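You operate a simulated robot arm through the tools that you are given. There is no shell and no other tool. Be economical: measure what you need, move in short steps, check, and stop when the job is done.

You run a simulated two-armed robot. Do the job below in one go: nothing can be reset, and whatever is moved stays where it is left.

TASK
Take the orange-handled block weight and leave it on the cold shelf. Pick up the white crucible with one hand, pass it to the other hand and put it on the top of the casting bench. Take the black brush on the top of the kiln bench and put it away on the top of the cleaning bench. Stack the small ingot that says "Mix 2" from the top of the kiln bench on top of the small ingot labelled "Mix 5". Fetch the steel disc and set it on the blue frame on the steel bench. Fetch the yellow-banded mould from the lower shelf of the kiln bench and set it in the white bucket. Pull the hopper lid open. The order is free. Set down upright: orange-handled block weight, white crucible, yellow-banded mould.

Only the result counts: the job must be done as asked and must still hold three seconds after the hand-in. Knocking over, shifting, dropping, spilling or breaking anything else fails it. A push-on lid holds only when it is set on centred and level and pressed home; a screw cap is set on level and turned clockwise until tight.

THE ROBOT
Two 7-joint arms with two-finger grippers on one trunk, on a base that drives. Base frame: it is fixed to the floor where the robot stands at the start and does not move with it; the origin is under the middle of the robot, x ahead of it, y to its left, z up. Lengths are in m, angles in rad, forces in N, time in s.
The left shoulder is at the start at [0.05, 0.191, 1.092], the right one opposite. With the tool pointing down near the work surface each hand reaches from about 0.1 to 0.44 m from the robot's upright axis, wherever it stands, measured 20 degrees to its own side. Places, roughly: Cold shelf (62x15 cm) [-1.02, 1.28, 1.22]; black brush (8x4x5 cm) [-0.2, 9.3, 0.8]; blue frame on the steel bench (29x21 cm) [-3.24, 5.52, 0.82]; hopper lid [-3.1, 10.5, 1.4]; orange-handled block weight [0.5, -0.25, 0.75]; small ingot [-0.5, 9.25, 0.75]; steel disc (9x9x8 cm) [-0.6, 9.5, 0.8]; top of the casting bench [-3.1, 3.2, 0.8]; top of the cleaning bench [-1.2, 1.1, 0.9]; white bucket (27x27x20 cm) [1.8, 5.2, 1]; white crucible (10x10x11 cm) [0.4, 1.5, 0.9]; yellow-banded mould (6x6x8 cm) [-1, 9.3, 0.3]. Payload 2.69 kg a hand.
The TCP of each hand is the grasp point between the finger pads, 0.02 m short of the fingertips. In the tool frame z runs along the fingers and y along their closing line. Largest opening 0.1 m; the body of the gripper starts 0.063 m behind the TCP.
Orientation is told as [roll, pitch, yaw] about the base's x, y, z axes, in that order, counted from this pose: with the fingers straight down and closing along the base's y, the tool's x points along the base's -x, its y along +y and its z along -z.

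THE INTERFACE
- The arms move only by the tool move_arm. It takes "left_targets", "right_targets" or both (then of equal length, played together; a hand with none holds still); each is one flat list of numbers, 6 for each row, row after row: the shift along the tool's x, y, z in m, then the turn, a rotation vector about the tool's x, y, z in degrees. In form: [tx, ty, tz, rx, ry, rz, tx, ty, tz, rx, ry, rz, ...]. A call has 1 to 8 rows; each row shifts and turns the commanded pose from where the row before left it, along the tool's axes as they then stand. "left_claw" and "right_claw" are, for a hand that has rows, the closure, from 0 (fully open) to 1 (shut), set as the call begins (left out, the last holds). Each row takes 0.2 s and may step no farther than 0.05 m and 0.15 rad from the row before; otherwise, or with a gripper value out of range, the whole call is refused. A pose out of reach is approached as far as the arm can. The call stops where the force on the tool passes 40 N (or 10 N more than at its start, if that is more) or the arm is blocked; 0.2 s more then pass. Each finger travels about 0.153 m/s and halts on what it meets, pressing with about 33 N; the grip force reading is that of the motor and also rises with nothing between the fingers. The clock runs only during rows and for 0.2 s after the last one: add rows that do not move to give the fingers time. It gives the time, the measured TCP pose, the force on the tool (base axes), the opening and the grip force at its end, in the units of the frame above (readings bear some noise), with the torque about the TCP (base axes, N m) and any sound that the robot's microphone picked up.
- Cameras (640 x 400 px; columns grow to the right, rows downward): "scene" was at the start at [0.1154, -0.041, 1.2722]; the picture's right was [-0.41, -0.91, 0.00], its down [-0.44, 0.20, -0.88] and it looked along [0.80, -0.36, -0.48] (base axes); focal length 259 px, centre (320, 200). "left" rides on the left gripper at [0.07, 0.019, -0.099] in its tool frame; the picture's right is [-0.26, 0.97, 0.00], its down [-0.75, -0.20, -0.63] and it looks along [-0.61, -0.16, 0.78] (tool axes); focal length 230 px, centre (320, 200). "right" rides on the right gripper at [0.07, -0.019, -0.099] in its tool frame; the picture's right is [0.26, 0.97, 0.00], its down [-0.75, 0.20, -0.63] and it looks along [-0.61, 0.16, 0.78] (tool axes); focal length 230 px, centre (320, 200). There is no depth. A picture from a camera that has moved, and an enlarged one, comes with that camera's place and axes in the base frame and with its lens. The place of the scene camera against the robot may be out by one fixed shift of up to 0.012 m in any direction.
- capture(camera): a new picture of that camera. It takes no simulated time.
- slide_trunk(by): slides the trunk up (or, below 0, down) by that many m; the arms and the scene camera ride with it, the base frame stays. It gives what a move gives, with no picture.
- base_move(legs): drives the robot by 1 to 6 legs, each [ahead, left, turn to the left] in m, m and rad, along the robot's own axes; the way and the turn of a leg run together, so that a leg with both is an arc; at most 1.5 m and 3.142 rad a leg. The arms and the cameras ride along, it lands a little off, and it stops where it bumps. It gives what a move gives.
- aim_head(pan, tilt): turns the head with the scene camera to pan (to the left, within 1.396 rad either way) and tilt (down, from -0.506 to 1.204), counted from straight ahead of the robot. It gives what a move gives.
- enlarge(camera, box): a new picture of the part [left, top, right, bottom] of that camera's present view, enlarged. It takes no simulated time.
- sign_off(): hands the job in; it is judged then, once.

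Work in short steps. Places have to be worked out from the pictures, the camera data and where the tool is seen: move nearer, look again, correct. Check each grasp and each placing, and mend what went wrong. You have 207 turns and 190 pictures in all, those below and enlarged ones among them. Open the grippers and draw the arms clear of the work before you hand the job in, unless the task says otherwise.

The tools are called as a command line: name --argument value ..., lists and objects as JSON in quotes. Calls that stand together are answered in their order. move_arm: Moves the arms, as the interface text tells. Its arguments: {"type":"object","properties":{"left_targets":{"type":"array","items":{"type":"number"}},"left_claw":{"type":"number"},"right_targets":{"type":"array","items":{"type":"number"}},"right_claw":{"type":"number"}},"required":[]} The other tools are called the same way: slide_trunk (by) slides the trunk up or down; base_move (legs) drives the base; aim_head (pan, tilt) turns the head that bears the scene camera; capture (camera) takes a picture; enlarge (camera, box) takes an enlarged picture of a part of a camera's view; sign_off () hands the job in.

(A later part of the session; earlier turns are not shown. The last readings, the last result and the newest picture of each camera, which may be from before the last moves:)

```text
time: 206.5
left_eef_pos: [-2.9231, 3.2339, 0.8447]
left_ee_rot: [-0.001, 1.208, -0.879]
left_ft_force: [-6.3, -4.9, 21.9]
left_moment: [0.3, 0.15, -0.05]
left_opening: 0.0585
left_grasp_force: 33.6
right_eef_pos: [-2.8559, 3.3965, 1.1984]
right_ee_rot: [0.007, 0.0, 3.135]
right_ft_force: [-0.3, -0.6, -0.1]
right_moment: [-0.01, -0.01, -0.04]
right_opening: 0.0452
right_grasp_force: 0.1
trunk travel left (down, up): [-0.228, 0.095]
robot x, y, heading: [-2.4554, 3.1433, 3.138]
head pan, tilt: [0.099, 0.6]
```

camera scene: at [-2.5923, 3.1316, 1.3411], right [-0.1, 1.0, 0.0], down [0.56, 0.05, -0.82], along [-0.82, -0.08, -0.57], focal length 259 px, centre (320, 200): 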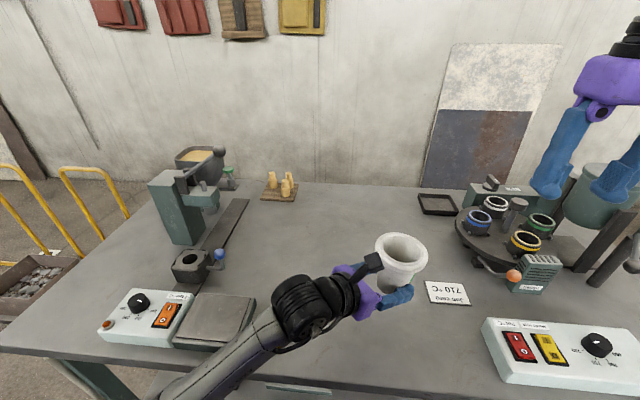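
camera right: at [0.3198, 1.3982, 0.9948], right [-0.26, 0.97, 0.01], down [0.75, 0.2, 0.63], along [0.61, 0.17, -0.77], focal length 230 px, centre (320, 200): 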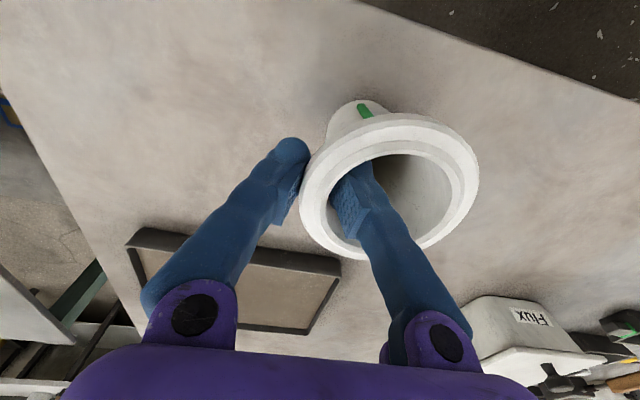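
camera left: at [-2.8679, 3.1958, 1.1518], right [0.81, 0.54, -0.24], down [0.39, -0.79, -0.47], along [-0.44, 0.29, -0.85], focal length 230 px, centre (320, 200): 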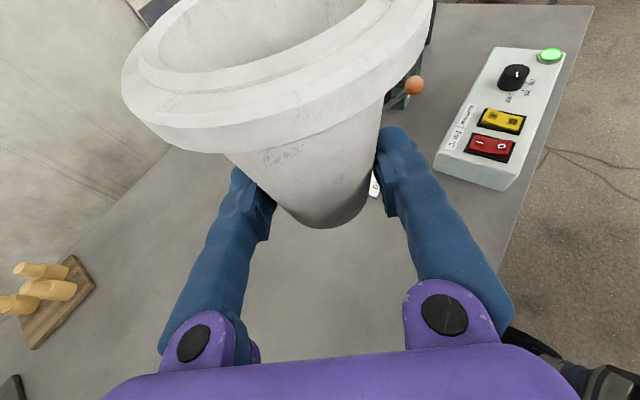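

Contact at 0.845 as expected. Ease up 1.5 mm, then open slowly and check.

move_arm --left_targets '[0.0014, 0, -0.0005, 0, 0, 0, 0, 0, 0, 0, 0, 0]' --left_claw 0.35

enlarge --camera "scene" --box '[250, 210, 490, 360]'

capture --camera "left"

```text
time: 207.1
left_eef_pos: [-2.9214, 3.2352, 0.8391]
left_ee_rot: [0.011, 1.194, -0.873]
left_ft_force: [-0.5, 0.8, 0.3]
left_moment: [-0.04, -0.05, 0.01]
left_opening: 0.0647
left_grasp_force: 0.0
right_eef_pos: [-2.8556, 3.397, 1.1988]
right_ee_rot: [0.008, -0.003, 3.137]
right_ft_force: [0.5, 0.6, 0.2]
right_moment: [0.0, -0.02, 0.01]
right_opening: 0.0449
right_grasp_force: 0.1
trunk travel left (down, up): [-0.228, 0.095]
robot x, y, heading: [-2.4612, 3.1433, 3.142]
head pan, tilt: [0.099, 0.6]
```

```text
2.67 times, centred on (370, 285) of scene
camera zoom: at [-2.5917, 3.1317, 1.341], right [-0.09, 1.0, 0.0], down [0.56, 0.05, -0.83], along [-0.82, -0.08, -0.56], focal length 691 px, centre (187, -27)
```

zoom: 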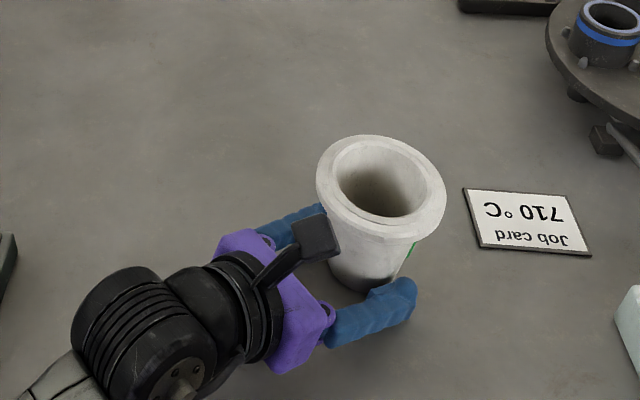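

```text
103 pictures are left
camera left: at [-2.8657, 3.1959, 0.9415], right [0.81, 0.54, -0.24], down [0.39, -0.79, -0.47], along [-0.44, 0.28, -0.85], focal length 230 px, centre (320, 200)
```

left: 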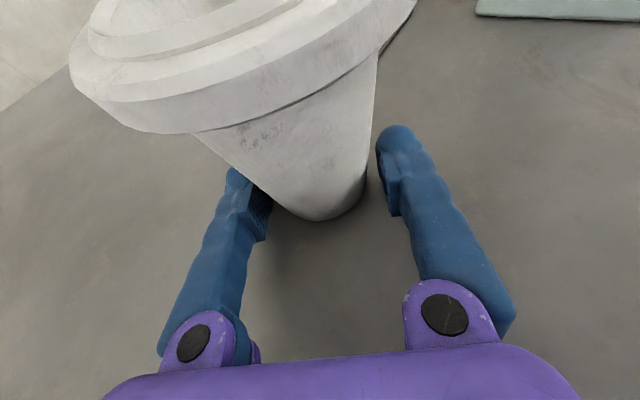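

It stands upright and free. Open fully and withdraw along the fingers' axis.

move_arm --left_targets '[0, 0, 0, 0, 0, 0, 0, 0, 0, 0, 0, 0, 0, 0, -0.03, 0, 0, 0, 0, 0, -0.04, 0, 0, 0, 0, 0, -0.05, 0, 0, 0, 0.03, 0, -0.03, 0, 0, 0, 0.04, 0, 0, 0, 0, 0]' --left_claw 0

capture --camera "scene"

```text
time: 208.7
left_eef_pos: [-2.8506, 3.1474, 0.9619]
left_ee_rot: [0.009, 1.198, -0.873]
left_ft_force: [0.3, -0.5, 0.1]
left_moment: [0.01, 0.05, 0.0]
left_opening: 0.1001
left_grasp_force: 0.0
right_eef_pos: [-2.8572, 3.3973, 1.1978]
right_ee_rot: [0.008, -0.003, 3.137]
right_ft_force: [0.8, -0.2, 0.0]
right_moment: [0.0, 0.0, 0.02]
right_opening: 0.045
right_grasp_force: 0.0
trunk travel left (down, up): [-0.228, 0.095]
robot x, y, heading: [-2.4557, 3.1409, 3.137]
head pan, tilt: [0.099, 0.6]
```

```text
102 pictures are left
camera scene: at [-2.5923, 3.1321, 1.3411], right [-0.1, 1.0, 0.0], down [0.56, 0.05, -0.82], along [-0.82, -0.08, -0.57], focal length 259 px, centre (320, 200)
```

scene: 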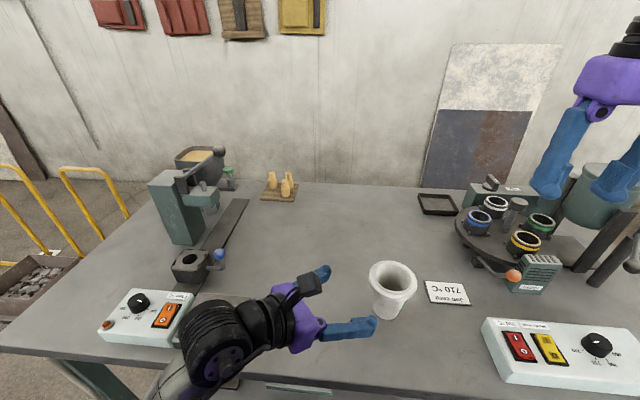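

Crucible stands on the casting bench. I back away and restore the left hand to the straight-down pose.

base_move --legs '[[-0.3, 0, 0]]'

move_arm --left_targets '[0.02, 0, -0.02, 0, -8.5, 0, 0.02, 0, -0.02, 0, -8.5, 0, 0.02, 0, -0.02, 0, -8.5, 0, 0, 0, -0.02, 0, -8.5, 0, 0, 0, -0.02, 0, -8.5, 0, 0, 0, 0, 0, -8.5, 0, 0, 0, 0, 0, -8.5, 0, 0, 0, 0, 0, -8.5, 0]'

move_arm --left_targets '[0, 0, 0, 0, 0, 8.5, 0, 0, 0, 0, 0, 8.5, 0, 0, 0, 0, 0, 8.5, 0, 0, 0, 0, 0, 8.5, 0, 0, 0, 0, 0, 8.5, 0, 0, 0, 0, 0, 8.5, 0, 0, 0, 0, 0, 8.5, 0, 0, 0, 0, 0, 8.5]' --right_targets '[0, 0, 0, 0, 0, 0, 0, 0, 0, 0, 0, 0, 0, 0, 0, 0, 0, 0, 0, 0, 0, 0, 0, 0, 0, 0, 0, 0, 0, 0, 0, 0, 0, 0, 0, 0, 0, 0, 0, 0, 0, 0, 0, 0, 0, 0, 0, 0]' --right_claw 0

move_arm --left_targets '[0, 0, 0, 0, 0, 8.5, 0, 0, 0, 0, 0, 8.5, 0, 0, 0, 0, 0, 8.5, 0, 0, 0, 0, 0, 8.5, 0, 0, 0, 0, 0, 8.5, 0, 0, 0, 0, 0, 8.5, 0, 0, 0, 0, 0, 8.5]'

```text
time: 210.8
left_eef_pos: [-2.5482, 3.144, 0.9615]
left_ee_rot: [0.004, 1.2, -0.873]
left_ft_force: [-0.6, -0.2, 0.5]
left_moment: [0.0, 0.0, 0.02]
left_opening: 0.1001
left_grasp_force: 0.1
right_eef_pos: [-2.5561, 3.3941, 1.1983]
right_ee_rot: [0.007, -0.002, 3.139]
right_ft_force: [0.9, 0.2, 0.2]
right_moment: [-0.05, 0.0, 0.0]
right_opening: 0.045
right_grasp_force: 0.1
trunk travel left (down, up): [-0.228, 0.095]
robot x, y, heading: [-2.1542, 3.1398, 3.135]
head pan, tilt: [0.099, 0.6]
```

```text
time: 212.6
left_eef_pos: [-2.5199, 3.1079, 1.0735]
left_ee_rot: [0.001, 0.007, -0.877]
left_ft_force: [-0.1, 0.2, -1.0]
left_moment: [-0.01, 0.03, 0.0]
left_opening: 0.0997
left_grasp_force: 0.0
right_eef_pos: [-2.557, 3.3947, 1.1987]
right_ee_rot: [0.007, -0.001, 3.139]
right_ft_force: [0.0, -0.5, -0.2]
right_moment: [-0.02, 0.05, 0.0]
right_opening: 0.0448
right_grasp_force: 0.0
trunk travel left (down, up): [-0.228, 0.095]
robot x, y, heading: [-2.1561, 3.1413, 3.141]
head pan, tilt: [0.099, 0.6]
```

```text
time: 214.3
left_eef_pos: [-2.5195, 3.1076, 1.0744]
left_ee_rot: [-0.011, 0.007, -2.067]
left_ft_force: [0.6, 0.6, -0.1]
left_moment: [-0.03, -0.01, 0.01]
left_opening: 0.1001
left_grasp_force: 0.0
right_eef_pos: [-2.5564, 3.395, 1.1976]
right_ee_rot: [0.008, -0.002, 3.138]
right_ft_force: [0.5, 0.5, -0.7]
right_moment: [0.02, 0.03, 0.02]
right_opening: 0.0998
right_grasp_force: 0.0
trunk travel left (down, up): [-0.228, 0.095]
robot x, y, heading: [-2.1538, 3.1428, 3.143]
head pan, tilt: [0.099, 0.6]
```

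```text
time: 215.9
left_eef_pos: [-2.5196, 3.1078, 1.074]
left_ee_rot: [-0.009, -0.005, -3.105]
left_ft_force: [-0.3, 0.0, -0.5]
left_moment: [0.03, -0.01, -0.01]
left_opening: 0.1002
left_grasp_force: 0.1
right_eef_pos: [-2.5565, 3.3938, 1.1983]
right_ee_rot: [0.007, -0.002, 3.138]
right_ft_force: [-0.5, 0.0, 0.5]
right_moment: [0.0, 0.01, -0.02]
right_opening: 0.0999
right_grasp_force: 0.0
trunk travel left (down, up): [-0.228, 0.095]
robot x, y, heading: [-2.1552, 3.1425, 3.139]
head pan, tilt: [0.099, 0.6]
```

Now to the kiln bench. West of the kiln there's a wider passage. I strafe right to y≈4.9, turn to face +y, and look.

base_move --legs '[[0.02, -1.5, 0], [0, -0.25, 0], [0, 0, -1.57]]'

aim_head --pan 0.0 --tilt 0.25

capture --camera "scene"

```text
refused: leg 1 is longer than a leg can be; nothing moved
```

```text
time: 216.8
left_eef_pos: [-2.5193, 3.1096, 1.0738]
left_ee_rot: [-0.012, -0.006, -3.101]
left_ft_force: [-0.3, -0.8, 0.0]
left_moment: [-0.01, -0.02, 0.03]
left_opening: 0.1001
left_grasp_force: 0.0
right_eef_pos: [-2.557, 3.3941, 1.1973]
right_ee_rot: [0.008, -0.001, 3.137]
right_ft_force: [0.5, -0.1, -0.4]
right_moment: [-0.02, 0.03, 0.04]
right_opening: 0.1003
right_grasp_force: 0.1
trunk travel left (down, up): [-0.228, 0.095]
robot x, y, heading: [-2.1556, 3.1401, 3.139]
head pan, tilt: [0.0, 0.25]
```

```text
101 pictures are left
camera scene: at [-2.2968, 3.1392, 1.3733], right [0.0, 1.0, 0.0], down [0.25, 0.0, -0.97], along [-0.97, 0.0, -0.25], focal length 259 px, centre (320, 200)
```

scene: 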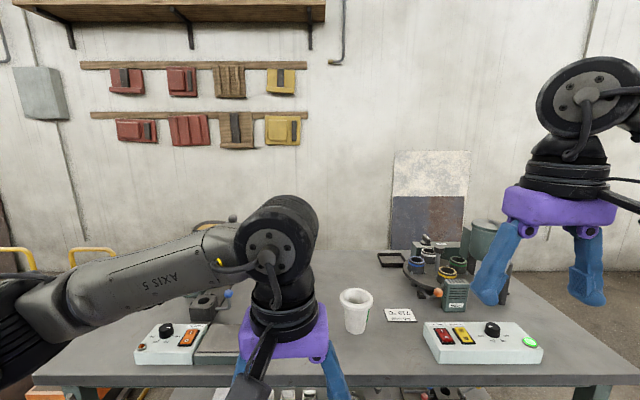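

Leg was slightly over the limit. Resend with 1.45 m legs.

base_move --legs '[[0, -1.45, 0], [0, -0.3, 0], [0, 0, -1.57]]'

capture --camera "scene"

```text
time: 236.3
left_eef_pos: [-2.1774, 5.2506, 1.0745]
left_ee_rot: [-0.011, -0.007, 1.598]
left_ft_force: [0.6, 0.5, -0.2]
left_moment: [-0.02, 0.02, 0.01]
left_opening: 0.1001
left_grasp_force: 0.1
right_eef_pos: [-1.8897, 5.2856, 1.1987]
right_ee_rot: [0.006, -0.002, 1.556]
right_ft_force: [0.2, -0.4, -0.2]
right_moment: [-0.03, 0.02, -0.03]
right_opening: 0.1
right_grasp_force: 0.0
trunk travel left (down, up): [-0.228, 0.095]
robot x, y, heading: [-2.1437, 4.8862, 1.559]
head pan, tilt: [0.0, 0.25]
```

```text
100 pictures are left
camera scene: at [-2.1525, 5.0175, 1.3734], right [1.0, -0.01, 0.0], down [0.0, -0.25, -0.97], along [0.01, 0.97, -0.25], focal length 259 px, centre (320, 200)
```

scene: 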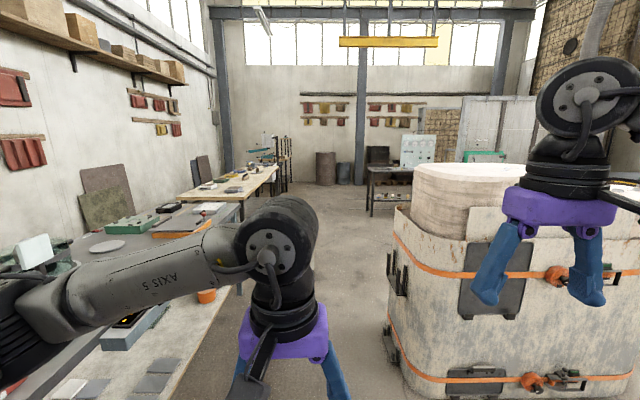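

The passage (x −2.74…−1.7) is too narrow for outstretched elbows facing +y, so I'll travel sideways facing the steel bench, which also lets me inspect the blue frame.

base_move --legs '[[0, 0, 1.575], [0.06, -0.8, 0]]'

aim_head --pan 0.0 --tilt 0.5

capture --camera "scene"

```text
time: 247.5
left_eef_pos: [-2.5449, 5.6683, 1.0746]
left_ee_rot: [-0.011, -0.005, -3.139]
left_ft_force: [-0.3, 0.0, 1.1]
left_moment: [0.0, -0.02, -0.01]
left_opening: 0.0998
left_grasp_force: 0.0
right_eef_pos: [-2.5726, 5.9568, 1.1988]
right_ee_rot: [0.007, -0.001, 3.102]
right_ft_force: [0.1, -0.6, -0.6]
right_moment: [0.0, 0.01, -0.02]
right_opening: 0.0999
right_grasp_force: 0.0
trunk travel left (down, up): [-0.228, 0.095]
robot x, y, heading: [-2.1805, 5.6879, 3.107]
head pan, tilt: [0.0, 0.25]
```

```text
time: 248.2
left_eef_pos: [-2.5445, 5.6676, 1.0738]
left_ee_rot: [-0.01, -0.005, -3.138]
left_ft_force: [-0.5, 0.2, 0.0]
left_moment: [-0.01, -0.01, -0.01]
left_opening: 0.1
left_grasp_force: 0.0
right_eef_pos: [-2.5735, 5.9551, 1.199]
right_ee_rot: [0.008, 0.0, 3.103]
right_ft_force: [0.6, 0.3, -0.1]
right_moment: [0.01, 0.02, 0.0]
right_opening: 0.1001
right_grasp_force: 0.0
trunk travel left (down, up): [-0.228, 0.095]
robot x, y, heading: [-2.1795, 5.6916, 3.104]
head pan, tilt: [0.0, 0.499]
```

```text
99 pictures are left
camera scene: at [-2.3186, 5.6912, 1.3504], right [0.04, 1.0, 0.0], down [0.48, -0.02, -0.88], along [-0.88, 0.03, -0.48], focal length 259 px, centre (320, 200)
```

scene: 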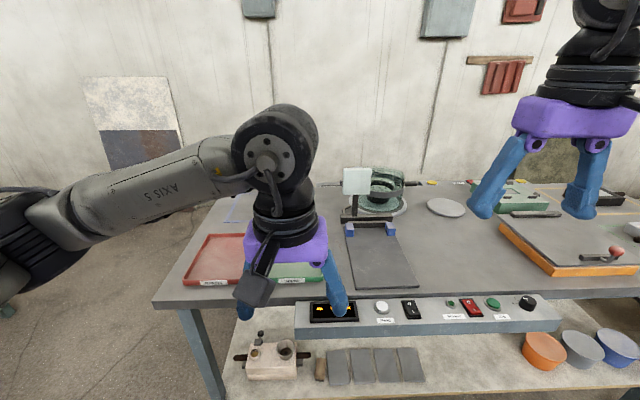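

The blue rectangle is visible behind the left arm at about (−3.25,5.45). Continue strafing right past the kiln to y≈8.2.

base_move --legs '[[0.02, -0.1, 0.035], [0, -1.4, 0], [0, -1.05, 0]]'

aim_head --pan -1.396 --tilt 0.3

capture --camera "scene"

```text
time: 259.0
left_eef_pos: [-2.5551, 6.9421, 1.0739]
left_ee_rot: [-0.01, -0.004, -3.112]
left_ft_force: [-0.2, -1.0, 0.4]
left_moment: [0.03, 0.01, -0.03]
left_opening: 0.1002
left_grasp_force: 0.1
right_eef_pos: [-2.5902, 7.2291, 1.1979]
right_ee_rot: [0.007, -0.003, 3.129]
right_ft_force: [0.1, 0.3, -0.1]
right_moment: [0.02, 0.01, -0.01]
right_opening: 0.0999
right_grasp_force: 0.1
trunk travel left (down, up): [-0.228, 0.095]
robot x, y, heading: [-2.1898, 6.9743, 3.129]
head pan, tilt: [0.0, 0.499]
stopped in leg 2: the robot was blocked; the commanded pose is now the measured one
```

```text
time: 260.5
left_eef_pos: [-2.5566, 6.9435, 1.075]
left_ee_rot: [-0.011, -0.007, -3.113]
left_ft_force: [0.7, -0.1, -0.5]
left_moment: [0.0, 0.02, 0.01]
left_opening: 0.1
left_grasp_force: 0.1
right_eef_pos: [-2.5911, 7.2298, 1.198]
right_ee_rot: [0.005, -0.001, 3.129]
right_ft_force: [0.6, 0.0, 0.3]
right_moment: [0.02, -0.01, -0.01]
right_opening: 0.1003
right_grasp_force: 0.1
trunk travel left (down, up): [-0.228, 0.095]
robot x, y, heading: [-2.192, 6.9737, 3.135]
head pan, tilt: [-1.396, 0.3]
```

```text
98 pictures are left
camera scene: at [-2.2546, 7.0628, 1.3687], right [0.99, 0.16, 0.0], down [0.05, -0.29, -0.96], along [-0.16, 0.94, -0.3], focal length 259 px, centre (320, 200)
```

scene: 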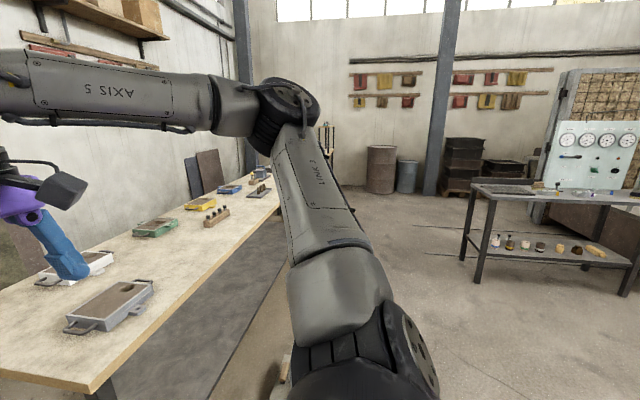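

Blocked at y≈6.97. I look down to the right side to find the obstacle.

aim_head --pan -1.396 --tilt 1.0

capture --camera "scene"

```text
time: 261.6
left_eef_pos: [-2.5543, 6.9425, 1.0729]
left_ee_rot: [-0.011, -0.005, -3.112]
left_ft_force: [-0.4, -0.1, -0.6]
left_moment: [0.03, -0.02, -0.04]
left_opening: 0.0999
left_grasp_force: 0.2
right_eef_pos: [-2.5911, 7.2309, 1.1978]
right_ee_rot: [0.006, -0.001, 3.129]
right_ft_force: [-0.1, -0.3, 0.1]
right_moment: [0.01, 0.01, 0.0]
right_opening: 0.1001
right_grasp_force: 0.0
trunk travel left (down, up): [-0.228, 0.095]
robot x, y, heading: [-2.1915, 6.9747, 3.133]
head pan, tilt: [-1.396, 1.0]
```

```text
97 pictures are left
camera scene: at [-2.2507, 7.0394, 1.3092], right [0.99, 0.16, 0.0], down [0.14, -0.83, -0.54], along [-0.09, 0.53, -0.84], focal length 259 px, centre (320, 200)
```

scene: 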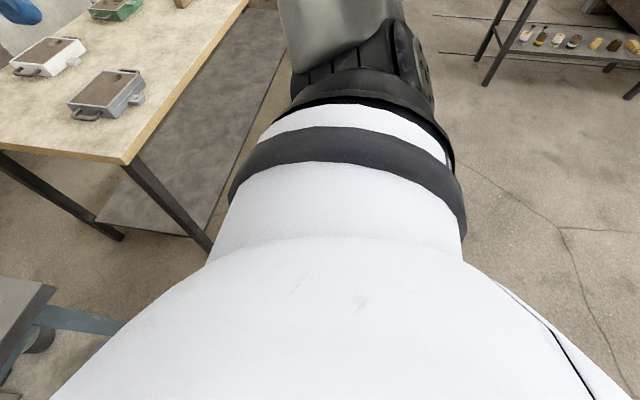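

Bench is clear in front; probably the kiln's clamps behind touched the base. I move 9 cm ahead (front clearance remains) and continue strafing in steps.

base_move --legs '[[0, 0.05, 0], [0.09, 0, 0], [0, -1.3, 0]]'

```text
time: 265.1
left_eef_pos: [-2.6449, 6.9413, 1.0738]
left_ee_rot: [-0.013, -0.005, -3.111]
left_ft_force: [0.5, -0.2, 0.2]
left_moment: [0.04, -0.01, 0.01]
left_opening: 0.1
left_grasp_force: 0.1
right_eef_pos: [-2.6807, 7.2309, 1.1976]
right_ee_rot: [0.007, -0.002, 3.128]
right_ft_force: [-0.2, 0.8, 0.3]
right_moment: [0.0, 0.01, -0.02]
right_opening: 0.1003
right_grasp_force: 0.0
trunk travel left (down, up): [-0.228, 0.095]
robot x, y, heading: [-2.2834, 6.974, 3.129]
head pan, tilt: [-1.396, 1.0]
stopped in leg 3: the robot was blocked; the commanded pose is now the measured one
```

Same y again, so there's an unseen low obstacle to the right. I back off left 0.4 m and look at the floor there.

base_move --legs '[[0, 0.45, 0]]'

aim_head --pan -1.2 --tilt 0.75

capture --camera "scene"

capture --camera "right"

```text
time: 269.6
left_eef_pos: [-2.65, 6.4942, 1.0748]
left_ee_rot: [-0.011, -0.006, -3.111]
left_ft_force: [-0.1, 0.1, -0.4]
left_moment: [0.03, 0.04, 0.03]
left_opening: 0.1
left_grasp_force: 0.2
right_eef_pos: [-2.6858, 6.7817, 1.197]
right_ee_rot: [0.007, -0.001, 3.128]
right_ft_force: [-0.8, 0.1, 0.8]
right_moment: [-0.05, -0.01, 0.01]
right_opening: 0.0998
right_grasp_force: 0.0
trunk travel left (down, up): [-0.228, 0.095]
robot x, y, heading: [-2.2793, 6.5238, 3.136]
head pan, tilt: [-1.396, 1.0]
```

```text
time: 270.4
left_eef_pos: [-2.6488, 6.4952, 1.0751]
left_ee_rot: [-0.011, -0.005, -3.111]
left_ft_force: [0.0, -0.7, -0.1]
left_moment: [0.03, 0.01, 0.0]
left_opening: 0.0999
left_grasp_force: 0.0
right_eef_pos: [-2.6854, 6.7825, 1.1981]
right_ee_rot: [0.006, -0.002, 3.129]
right_ft_force: [0.0, -0.2, 0.3]
right_moment: [0.02, -0.02, 0.06]
right_opening: 0.0999
right_grasp_force: 0.0
trunk travel left (down, up): [-0.228, 0.095]
robot x, y, heading: [-2.2865, 6.5262, 3.132]
head pan, tilt: [-1.201, 0.75]
```

```text
96 pictures are left
camera scene: at [-2.3624, 6.6005, 1.3283], right [0.94, 0.35, 0.0], down [0.24, -0.64, -0.73], along [-0.26, 0.68, -0.68], focal length 259 px, centre (320, 200)
```

scene: 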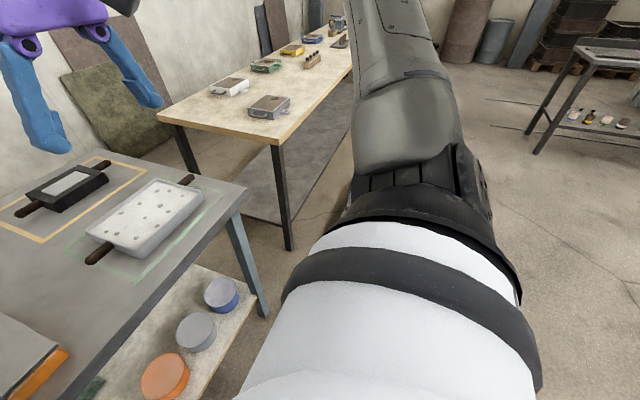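

```text
95 pictures are left
camera right: at [-2.6173, 6.8004, 1.2954], right [0.25, -0.97, 0.01], down [-0.75, -0.19, 0.63], along [-0.61, -0.16, -0.77], focal length 230 px, centre (320, 200)
```

right: 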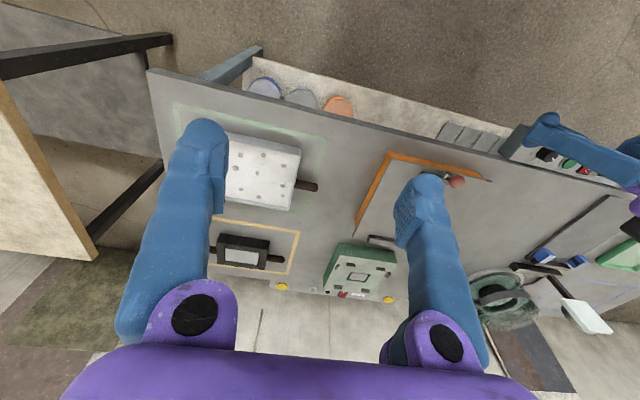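

No obstacle visible except the area hidden behind my own shoulder. I turn right partway to see the passage directly ahead.

base_move --legs '[[0, 0, -0.9]]'

aim_head --pan -0.6 --tilt 0.7

capture --camera "scene"

```text
time: 273.1
left_eef_pos: [-2.5362, 6.7914, 1.0742]
left_ee_rot: [-0.012, -0.004, 2.27]
left_ft_force: [0.4, 0.3, 0.1]
left_moment: [0.04, -0.01, -0.01]
left_opening: 0.1001
left_grasp_force: 0.0
right_eef_pos: [-2.3315, 6.9977, 1.1999]
right_ee_rot: [0.01, -0.003, 2.228]
right_ft_force: [0.3, 0.0, -1.0]
right_moment: [0.01, 0.0, 0.0]
right_opening: 0.1001
right_grasp_force: 0.1
trunk travel left (down, up): [-0.228, 0.095]
robot x, y, heading: [-2.2855, 6.5294, 2.227]
head pan, tilt: [-1.201, 0.75]
```

```text
time: 274.1
left_eef_pos: [-2.5361, 6.7921, 1.0731]
left_ee_rot: [-0.012, -0.005, 2.269]
left_ft_force: [-0.7, -0.6, 0.0]
left_moment: [-0.01, 0.0, -0.01]
left_opening: 0.0999
left_grasp_force: 0.1
right_eef_pos: [-2.3322, 6.9973, 1.1975]
right_ee_rot: [0.007, -0.001, 2.227]
right_ft_force: [0.5, -0.5, 0.2]
right_moment: [-0.03, 0.01, -0.01]
right_opening: 0.1
right_grasp_force: 0.1
trunk travel left (down, up): [-0.228, 0.095]
robot x, y, heading: [-2.2885, 6.5246, 2.231]
head pan, tilt: [-0.6, 0.7]
```

```text
94 pictures are left
camera scene: at [-2.3225, 6.639, 1.3326], right [1.0, 0.06, 0.0], down [0.04, -0.64, -0.76], along [-0.04, 0.76, -0.64], focal length 259 px, centre (320, 200)
```

scene: 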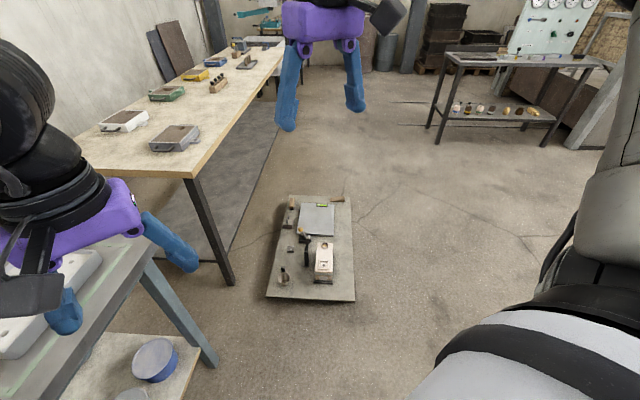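

A low floor board with items (x −2.68…−2.16, y 7.37–8.3) blocks this way; it appears undisturbed. I go back and use the east aisle instead: return to heading π, strafe back to y≈4.9, then reverse east.

base_move --legs '[[0, 0, 0.91], [0.0, 0.8, 0], [0.0, 0.85, 0], [-1.45, 0, 0], [-0.9, 0, 0]]'

enlarge --camera "scene" --box '[0, 0, 640, 400]'

```text
time: 302.4
left_eef_pos: [-0.3009, 4.8499, 1.0748]
left_ee_rot: [-0.01, -0.006, -3.101]
left_ft_force: [0.1, 0.6, 0.8]
left_moment: [0.0, 0.01, 0.03]
left_opening: 0.1004
left_grasp_force: 0.0
right_eef_pos: [-0.3404, 5.1369, 1.1976]
right_ee_rot: [0.007, -0.002, 3.14]
right_ft_force: [0.0, 0.4, 0.5]
right_moment: [0.0, 0.01, -0.04]
right_opening: 0.1002
right_grasp_force: 0.0
trunk travel left (down, up): [-0.228, 0.095]
robot x, y, heading: [0.0613, 4.8849, -3.141]
head pan, tilt: [-0.6, 0.7]
```

```text
1.00 times, centred on (320, 200) of scene (not enlarged: the box is as wide or as high as the picture)
camera zoom: at [-0.056, 4.9299, 1.3326], right [0.56, 0.83, 0.0], down [0.53, -0.36, -0.77], along [-0.63, 0.43, -0.64], focal length 259 px, centre (320, 200)
```

zoom: 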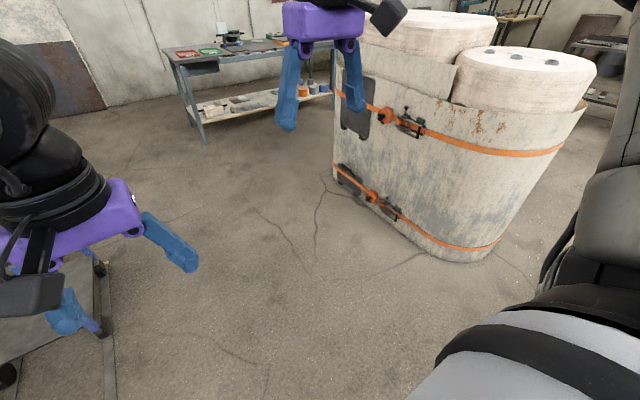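

Kiln's right side is at x≈−0.28. I turn to heading 0 and strafe left along x≈0.12 to y≈8.1, checking midway.

base_move --legs '[[0, 0, -3.14], [0.05, 0, 0], [0, 0.5, 0]]'

aim_head --pan 1.1 --tilt 0.5

capture --camera "scene"

```text
time: 315.1
left_eef_pos: [0.4658, 5.4246, 1.0738]
left_ee_rot: [-0.01, -0.005, 0.056]
left_ft_force: [-0.1, -0.2, 0.5]
left_moment: [0.02, 0.03, 0.01]
left_opening: 0.0999
left_grasp_force: 0.1
right_eef_pos: [0.5101, 5.1375, 1.1985]
right_ee_rot: [0.007, -0.001, 0.012]
right_ft_force: [0.6, -0.2, 0.5]
right_moment: [0.0, 0.02, 0.02]
right_opening: 0.0999
right_grasp_force: 0.2
trunk travel left (down, up): [-0.228, 0.095]
robot x, y, heading: [0.1067, 5.3847, 0.023]
head pan, tilt: [-0.6, 0.7]
```

```text
time: 316.8
left_eef_pos: [0.4675, 5.4244, 1.073]
left_ee_rot: [-0.011, -0.005, 0.056]
left_ft_force: [0.3, 0.8, 1.3]
left_moment: [0.0, -0.02, -0.01]
left_opening: 0.0999
left_grasp_force: 0.1
right_eef_pos: [0.5087, 5.1375, 1.1978]
right_ee_rot: [0.007, -0.001, 0.013]
right_ft_force: [0.2, 0.4, 0.4]
right_moment: [-0.01, 0.01, -0.03]
right_opening: 0.0998
right_grasp_force: 0.1
trunk travel left (down, up): [-0.228, 0.095]
robot x, y, heading: [0.1027, 5.3859, 0.017]
head pan, tilt: [1.1, 0.499]
```

```text
92 pictures are left
camera scene: at [0.1765, 5.4633, 1.3503], right [0.9, -0.44, 0.0], down [-0.21, -0.43, -0.88], along [0.39, 0.79, -0.48], focal length 259 px, centre (320, 200)
```

scene: 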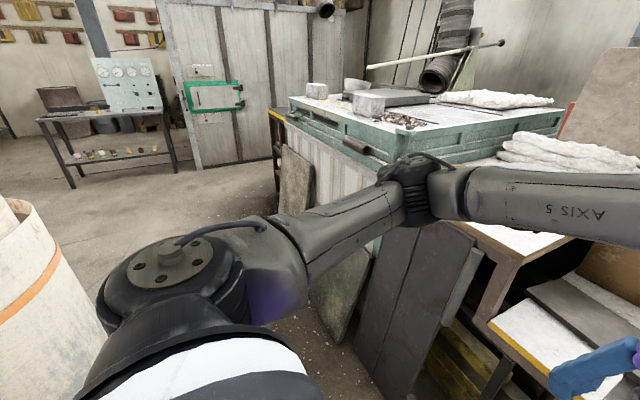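

Kiln bench is visible: front legs at (−1.26,9.25) and (−0.14,9.3). Right obstacles are beyond x≈0.62. I strafe on.

base_move --legs '[[0.03, 0.05, -0.018], [0, 1.4, 0], [0, 1.2, 0]]'

```text
time: 340.4
left_eef_pos: [0.4994, 8.0687, 1.0743]
left_ee_rot: [-0.011, -0.005, 0.039]
left_ft_force: [0.4, 0.1, 0.6]
left_moment: [0.0, 0.0, -0.01]
left_opening: 0.1
left_grasp_force: 0.0
right_eef_pos: [0.5379, 7.7815, 1.1981]
right_ee_rot: [0.007, -0.002, -0.005]
right_ft_force: [-0.4, 0.1, -0.3]
right_moment: [0.0, 0.01, 0.02]
right_opening: 0.1
right_grasp_force: 0.1
trunk travel left (down, up): [-0.228, 0.095]
robot x, y, heading: [0.1333, 8.0346, -0.003]
head pan, tilt: [1.1, 0.499]
```

Past the kiln. Turn to face the kiln bench and approach, then look.

base_move --legs '[[0, 0, 1.573], [0.35, 0.55, 0]]'

aim_head --pan 0.0 --tilt 0.5

capture --camera "scene"

```text
time: 349.6
left_eef_pos: [-0.4543, 8.7442, 1.0735]
left_ee_rot: [-0.01, -0.005, 1.618]
left_ft_force: [-0.4, 0.4, 0.1]
left_moment: [0.0, 0.02, 0.01]
left_opening: 0.1003
left_grasp_force: 0.1
right_eef_pos: [-0.1672, 8.7858, 1.1967]
right_ee_rot: [0.008, -0.002, 1.574]
right_ft_force: [0.1, 0.3, -0.5]
right_moment: [0.01, -0.02, -0.03]
right_opening: 0.1001
right_grasp_force: 0.0
trunk travel left (down, up): [-0.228, 0.095]
robot x, y, heading: [-0.4187, 8.3842, 1.582]
head pan, tilt: [1.1, 0.499]
```

```text
time: 350.9
left_eef_pos: [-0.4543, 8.7445, 1.0744]
left_ee_rot: [-0.01, -0.005, 1.618]
left_ft_force: [0.0, 0.0, 0.5]
left_moment: [-0.01, 0.01, 0.0]
left_opening: 0.0998
left_grasp_force: 0.0
right_eef_pos: [-0.1678, 8.785, 1.1982]
right_ee_rot: [0.006, -0.002, 1.573]
right_ft_force: [-0.1, 0.3, 0.8]
right_moment: [-0.01, -0.01, -0.02]
right_opening: 0.1001
right_grasp_force: 0.0
trunk travel left (down, up): [-0.228, 0.095]
robot x, y, heading: [-0.4161, 8.3874, 1.584]
head pan, tilt: [0.0, 0.499]
```

```text
91 pictures are left
camera scene: at [-0.4257, 8.5098, 1.3503], right [1.0, 0.01, 0.0], down [0.0, -0.48, -0.88], along [-0.01, 0.88, -0.48], focal length 259 px, centre (320, 200)
```

scene: 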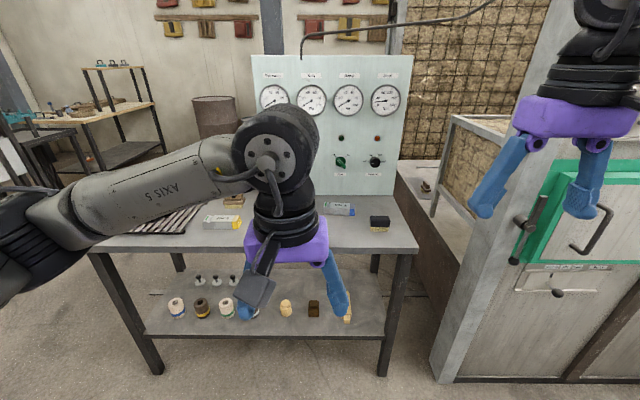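

The brush is at px (380,222). The left arm hides the middle; use the left wrist camera and an enlarged scene view.

capture --camera "left"

enlarge --camera "scene" --box '[190, 180, 430, 330]'

```text
90 pictures are left
camera left: at [-0.4719, 8.6743, 1.1732], right [-0.98, 0.21, -0.01], down [0.16, 0.76, 0.64], along [0.14, 0.62, -0.77], focal length 230 px, centre (320, 200)
```

left: 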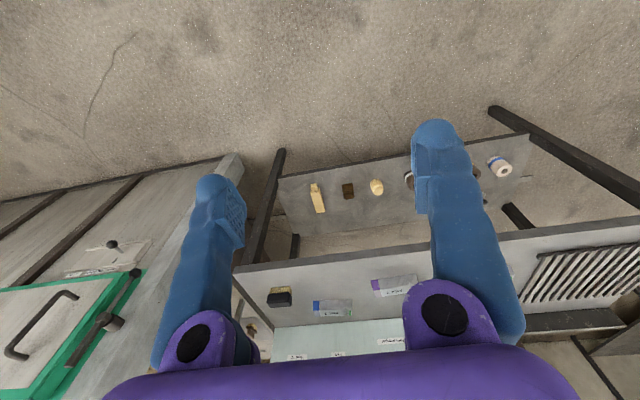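

```text
2.67 times, centred on (310, 255) of scene
camera zoom: at [-0.4257, 8.5098, 1.3503], right [1.0, 0.01, 0.0], down [0.0, -0.48, -0.88], along [-0.01, 0.88, -0.48], focal length 691 px, centre (347, 53)
```

zoom: 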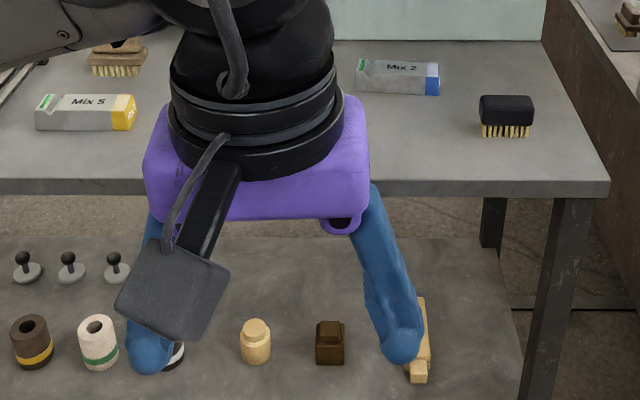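

Found: “Mix 5” (yellow end) ≈(−0.81,9.33), “Mix 2” (blue end) ≈(−0.36,9.43), brush ≈(−0.21,9.31); lower shelf holds the yellow-banded mould at left. I drive closer to measure and see reach.

base_move --legs '[[0, 0.1, -0.012], [0.36, 0, 0]]'

aim_head --pan -0.2 --tilt 0.75

capture --camera "scene"

capture --camera "right"

```text
time: 354.3
left_eef_pos: [-0.5472, 9.1073, 1.0727]
left_ee_rot: [-0.011, -0.007, 1.604]
left_ft_force: [-0.5, 0.1, -0.6]
left_moment: [0.0, -0.01, 0.02]
left_opening: 0.1
left_grasp_force: 0.0
right_eef_pos: [-0.2592, 9.1448, 1.1986]
right_ee_rot: [0.007, -0.001, 1.563]
right_ft_force: [0.1, 0.0, -0.2]
right_moment: [0.0, 0.03, -0.02]
right_opening: 0.0997
right_grasp_force: 0.1
trunk travel left (down, up): [-0.228, 0.095]
robot x, y, heading: [-0.5136, 8.7408, 1.563]
head pan, tilt: [0.0, 0.499]
```

```text
time: 355.1
left_eef_pos: [-0.5472, 9.1064, 1.0746]
left_ee_rot: [-0.011, -0.006, 1.604]
left_ft_force: [-0.3, 0.1, 0.7]
left_moment: [0.0, 0.04, 0.0]
left_opening: 0.0997
left_grasp_force: 0.1
right_eef_pos: [-0.2587, 9.143, 1.1981]
right_ee_rot: [0.008, -0.001, 1.563]
right_ft_force: [0.7, -0.3, -0.5]
right_moment: [0.0, -0.02, -0.02]
right_opening: 0.1001
right_grasp_force: 0.0
trunk travel left (down, up): [-0.228, 0.095]
robot x, y, heading: [-0.5136, 8.7454, 1.562]
head pan, tilt: [-0.201, 0.75]
```

```text
88 pictures are left
camera scene: at [-0.5048, 8.8611, 1.3284], right [0.98, -0.2, 0.0], down [-0.14, -0.67, -0.73], along [0.15, 0.72, -0.68], focal length 259 px, centre (320, 200)
```

scene: 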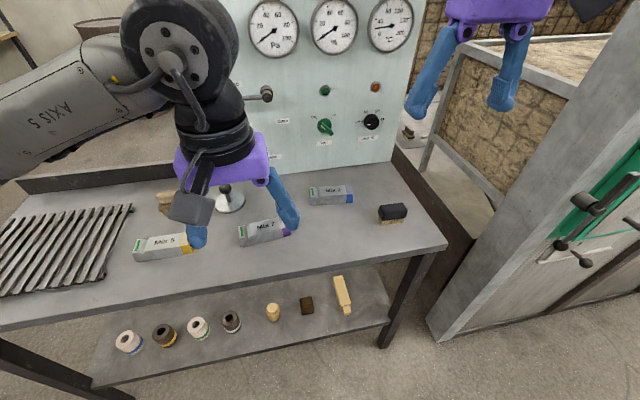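

```text
87 pictures are left
camera right: at [-0.2432, 9.0731, 1.2955], right [-0.97, -0.25, 0.01], down [-0.19, 0.75, 0.63], along [-0.16, 0.61, -0.77], focal length 230 px, centre (320, 200)
```

right: 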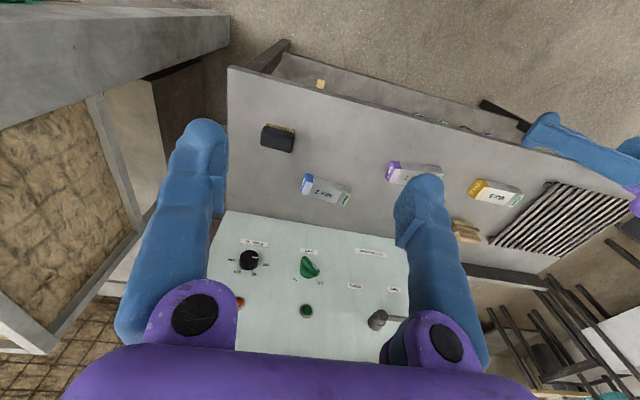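

I verify the labels and positions with enlarged views.

enlarge --camera "scene" --box '[120, 160, 440, 360]'

enlarge --camera "right" --box '[230, 70, 550, 270]'

```text
2.00 times, centred on (280, 260) of scene
camera zoom: at [-0.5048, 8.8611, 1.3284], right [0.98, -0.2, 0.0], down [-0.14, -0.67, -0.73], along [0.15, 0.72, -0.68], focal length 518 px, centre (400, 80)
```

zoom: 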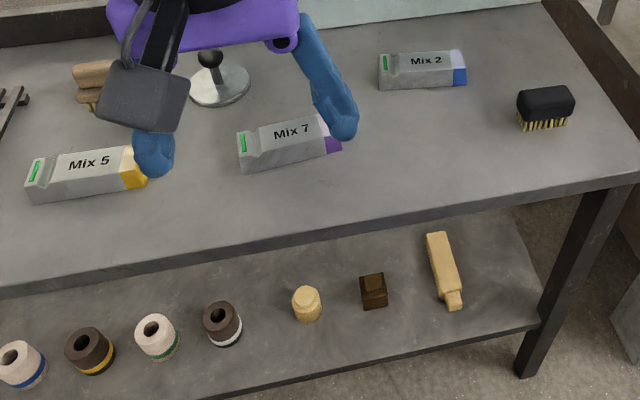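

```text
2.00 times, centred on (390, 170) of right
camera zoom: at [-0.2432, 9.0731, 1.2955], right [-0.97, -0.25, 0.01], down [-0.19, 0.75, 0.63], along [-0.16, 0.61, -0.77], focal length 460 px, centre (180, 260)
```

zoom: 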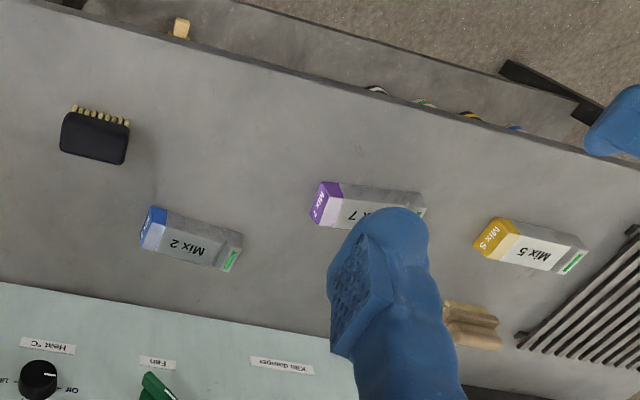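

Confirmed: Mix 2 (blue) top centre ≈(−0.353,9.427,0.815), axis yaw ≈−10°; Mix 5 (yellow) ≈(−0.795,9.32), yaw 0; bench z≈0.775. Mix 2 is far back, so I turn the robot ~48° left so the right shoulder comes forward.

base_move --legs '[[0, 0, 0.84], [-0.036, -0.182, 0]]'

move_arm --right_targets '[0, 0, 0, 0, 0, -8.2, 0, 0, 0, 0, 0, -8.2, 0, 0, 0, 0, 0, -8.2, 0, 0, 0, 0, 0, -8.2, 0, 0, 0, 0, 0, 0]'

slide_trunk --by -0.15

aim_head --pan -0.85 --tilt 0.75

capture --camera "right"

capture --camera "scene"

```text
time: 359.5
left_eef_pos: [-0.6667, 9.0634, 1.0748]
left_ee_rot: [-0.013, -0.008, 2.455]
left_ft_force: [0.1, 0.0, -0.6]
left_moment: [0.03, -0.02, 0.02]
left_opening: 0.1
left_grasp_force: 0.1
right_eef_pos: [-0.5057, 9.3055, 1.1976]
right_ee_rot: [0.007, -0.003, 2.412]
right_ft_force: [0.4, 0.2, 0.5]
right_moment: [0.03, -0.01, 0.0]
right_opening: 0.0999
right_grasp_force: 0.0
trunk travel left (down, up): [-0.228, 0.095]
robot x, y, heading: [-0.3735, 8.8515, 2.416]
head pan, tilt: [-0.201, 0.75]
stopped in leg 2: the robot was blocked; the commanded pose is now the measured one
```

```text
time: 360.7
left_eef_pos: [-0.6663, 9.0639, 1.0739]
left_ee_rot: [-0.011, -0.006, 2.456]
left_ft_force: [0.1, 0.6, 0.1]
left_moment: [0.02, 0.01, -0.01]
left_opening: 0.1001
left_grasp_force: 0.0
right_eef_pos: [-0.5057, 9.3059, 1.1983]
right_ee_rot: [0.006, -0.004, 2.986]
right_ft_force: [0.3, 0.0, -0.6]
right_moment: [0.01, 0.01, -0.01]
right_opening: 0.1001
right_grasp_force: 0.0
trunk travel left (down, up): [-0.228, 0.095]
robot x, y, heading: [-0.3702, 8.85, 2.417]
head pan, tilt: [-0.201, 0.75]
```

```text
time: 362.5
left_eef_pos: [-0.6652, 9.0642, 0.9243]
left_ee_rot: [-0.01, -0.008, 2.457]
left_ft_force: [0.7, 0.4, -0.1]
left_moment: [-0.04, 0.01, -0.06]
left_opening: 0.0999
left_grasp_force: 0.0
right_eef_pos: [-0.5051, 9.3045, 1.0488]
right_ee_rot: [0.002, -0.004, 2.984]
right_ft_force: [-0.3, 1.1, -0.5]
right_moment: [0.0, 0.0, -0.03]
right_opening: 0.0999
right_grasp_force: 0.0
trunk travel left (down, up): [-0.078, 0.245]
robot x, y, heading: [-0.37, 8.8484, 2.42]
head pan, tilt: [-0.201, 0.75]
```

```text
time: 363.5
left_eef_pos: [-0.6661, 9.0649, 0.924]
left_ee_rot: [-0.01, -0.006, 2.456]
left_ft_force: [0.1, 0.1, 0.7]
left_moment: [0.0, -0.03, -0.02]
left_opening: 0.1
left_grasp_force: 0.0
right_eef_pos: [-0.5049, 9.305, 1.0484]
right_ee_rot: [0.005, -0.005, 2.984]
right_ft_force: [1.0, -0.4, -0.3]
right_moment: [0.0, 0.0, 0.02]
right_opening: 0.1001
right_grasp_force: 0.2
trunk travel left (down, up): [-0.078, 0.245]
robot x, y, heading: [-0.3725, 8.8517, 2.414]
head pan, tilt: [-0.85, 0.75]
```

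```text
84 pictures are left
camera right: at [-0.4349, 9.3127, 1.1451], right [0.1, -0.99, 0.0], down [-0.77, -0.08, 0.63], along [-0.63, -0.07, -0.77], focal length 230 px, centre (320, 200)
```

right: 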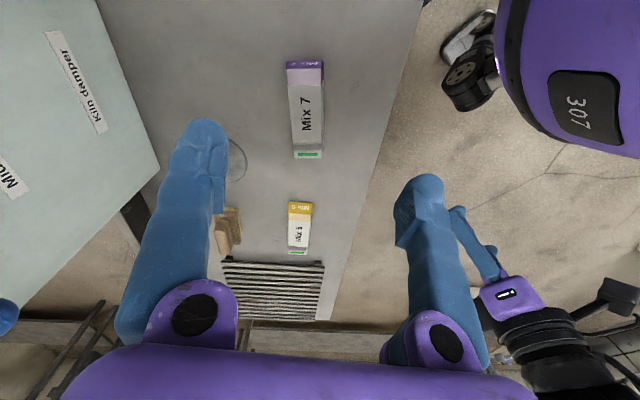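

```text
83 pictures are left
camera scene: at [-0.409, 8.9555, 1.1783], right [1.0, 0.0, 0.0], down [0.0, -0.68, -0.73], along [0.0, 0.73, -0.68], focal length 259 px, centre (320, 200)
```

scene: 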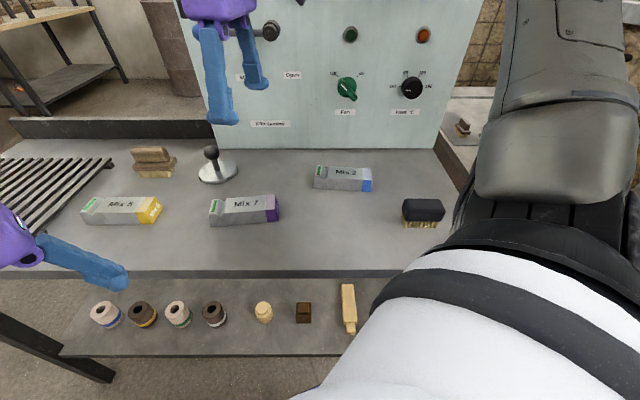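

Mix 2 centre confirmed at (−0.356,9.42). Move the right hand above it (hand yaw already matches).

move_arm --right_targets '[0.0258, -0.0284, 0, 0, 0, 0, 0.0258, -0.0284, 0, 0, 0, 0, 0.0258, -0.0284, 0, 0, 0, 0, 0.0258, -0.0284, 0, 0, 0, 0, 0.0258, -0.0284, 0, 0, 0, 0, 0, 0, 0, 0, 0, 0]'

capture --camera "right"

```text
time: 364.9
left_eef_pos: [-0.6674, 9.0651, 0.9234]
left_ee_rot: [-0.01, -0.006, 2.454]
left_ft_force: [0.3, -0.6, 0.1]
left_moment: [-0.01, 0.01, 0.02]
left_opening: 0.1002
left_grasp_force: 0.1
right_eef_pos: [-0.3742, 9.3878, 1.0367]
right_ee_rot: [0.005, -0.007, 2.982]
right_ft_force: [0.0, 0.0, 0.4]
right_moment: [0.02, 0.01, 0.01]
right_opening: 0.1
right_grasp_force: 0.0
right hand out of reach, approached as far as the arm can: row 4, 5
trunk travel left (down, up): [-0.078, 0.245]
robot x, y, heading: [-0.3713, 8.852, 2.414]
head pan, tilt: [-0.85, 0.75]
```

```text
82 pictures are left
camera right: at [-0.3042, 9.3957, 1.1335], right [0.1, -0.99, 0.0], down [-0.77, -0.08, 0.63], along [-0.63, -0.07, -0.77], focal length 230 px, centre (320, 200)
```

right: 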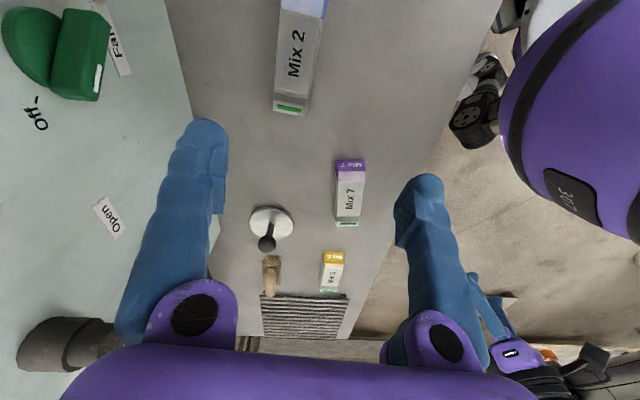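

The right arm stops ~3 cm short, and turning further would bring its elbow near the cabinet. I'll use the left arm mirrored: retract the right hand, raise the trunk slightly, and turn right so the left shoulder comes forward.

move_arm --right_targets '[-0.0141, 0.04, -0.01, 0, 0, 0, -0.0141, 0.04, -0.01, 0, 0, 0, -0.0141, 0.04, -0.01, 0, 0, 0, -0.0141, 0.04, -0.01, 0, 0, 0, -0.0141, 0.04, -0.01, 0, 0, 0, -0.0141, 0.04, -0.01, 0, 0, 0, 0, 0, 0, 0, 0, 0]'

slide_trunk --by 0.1

base_move --legs '[[0, 0, -1.265]]'

move_arm --left_targets '[0, 0, 0, 0, 0, 8.5, 0, 0, 0, 0, 0, 8.5, 0, 0, 0, 0, 0, 8.5, 0, 0, 0, 0, 0, 8.5, 0, 0, 0, 0, 0, 8.5, 0, 0, 0, 0, 0, 8.5, 0, 0, 0, 0, 0, 8.5, 0, 0, 0, 0, 0, 8.5]'

```text
time: 366.5
left_eef_pos: [-0.6674, 9.0637, 0.9244]
left_ee_rot: [-0.01, -0.004, 2.455]
left_ft_force: [0.7, 0.4, 0.0]
left_moment: [-0.01, 0.03, 0.0]
left_opening: 0.1001
left_grasp_force: 0.1
right_eef_pos: [-0.4947, 9.1634, 1.0986]
right_ee_rot: [0.004, -0.004, 2.986]
right_ft_force: [-0.2, 0.0, -0.3]
right_moment: [-0.03, 0.02, -0.02]
right_opening: 0.1
right_grasp_force: 0.1
trunk travel left (down, up): [-0.078, 0.245]
robot x, y, heading: [-0.3708, 8.8507, 2.419]
head pan, tilt: [-0.85, 0.75]
```

```text
time: 367.8
left_eef_pos: [-0.6667, 9.0637, 1.0235]
left_ee_rot: [-0.01, -0.005, 2.457]
left_ft_force: [0.1, -0.5, 0.5]
left_moment: [0.0, 0.02, 0.0]
left_opening: 0.0999
left_grasp_force: 0.0
right_eef_pos: [-0.4957, 9.164, 1.1974]
right_ee_rot: [0.006, -0.004, 2.986]
right_ft_force: [-0.3, 0.3, -0.7]
right_moment: [-0.04, 0.02, 0.0]
right_opening: 0.0998
right_grasp_force: 0.0
trunk travel left (down, up): [-0.178, 0.145]
robot x, y, heading: [-0.3715, 8.8536, 2.422]
head pan, tilt: [-0.85, 0.75]
```

```text
time: 371.4
left_eef_pos: [-0.2557, 9.1944, 1.0242]
left_ee_rot: [-0.011, -0.005, 1.193]
left_ft_force: [-0.2, -0.3, 0.0]
left_moment: [-0.01, -0.02, -0.02]
left_opening: 0.1003
left_grasp_force: 0.1
right_eef_pos: [-0.1076, 9.0617, 1.1986]
right_ee_rot: [0.004, -0.005, 1.722]
right_ft_force: [-0.6, 0.7, 0.3]
right_moment: [0.02, 0.01, 0.01]
right_opening: 0.1
right_grasp_force: 0.1
trunk travel left (down, up): [-0.178, 0.145]
robot x, y, heading: [-0.3716, 8.8491, 1.152]
head pan, tilt: [-0.85, 0.75]
```

```text
time: 373.1
left_eef_pos: [-0.256, 9.1948, 1.024]
left_ee_rot: [0.002, -0.013, 0.002]
left_ft_force: [0.6, -0.4, -1.6]
left_moment: [0.0, 0.0, 0.02]
left_opening: 0.0999
left_grasp_force: 0.0
right_eef_pos: [-0.1081, 9.0615, 1.1979]
right_ee_rot: [0.004, -0.007, 1.723]
right_ft_force: [-0.5, 0.3, 0.4]
right_moment: [0.02, -0.01, 0.0]
right_opening: 0.1001
right_grasp_force: 0.1
trunk travel left (down, up): [-0.178, 0.145]
robot x, y, heading: [-0.3694, 8.848, 1.146]
head pan, tilt: [-0.85, 0.75]
```

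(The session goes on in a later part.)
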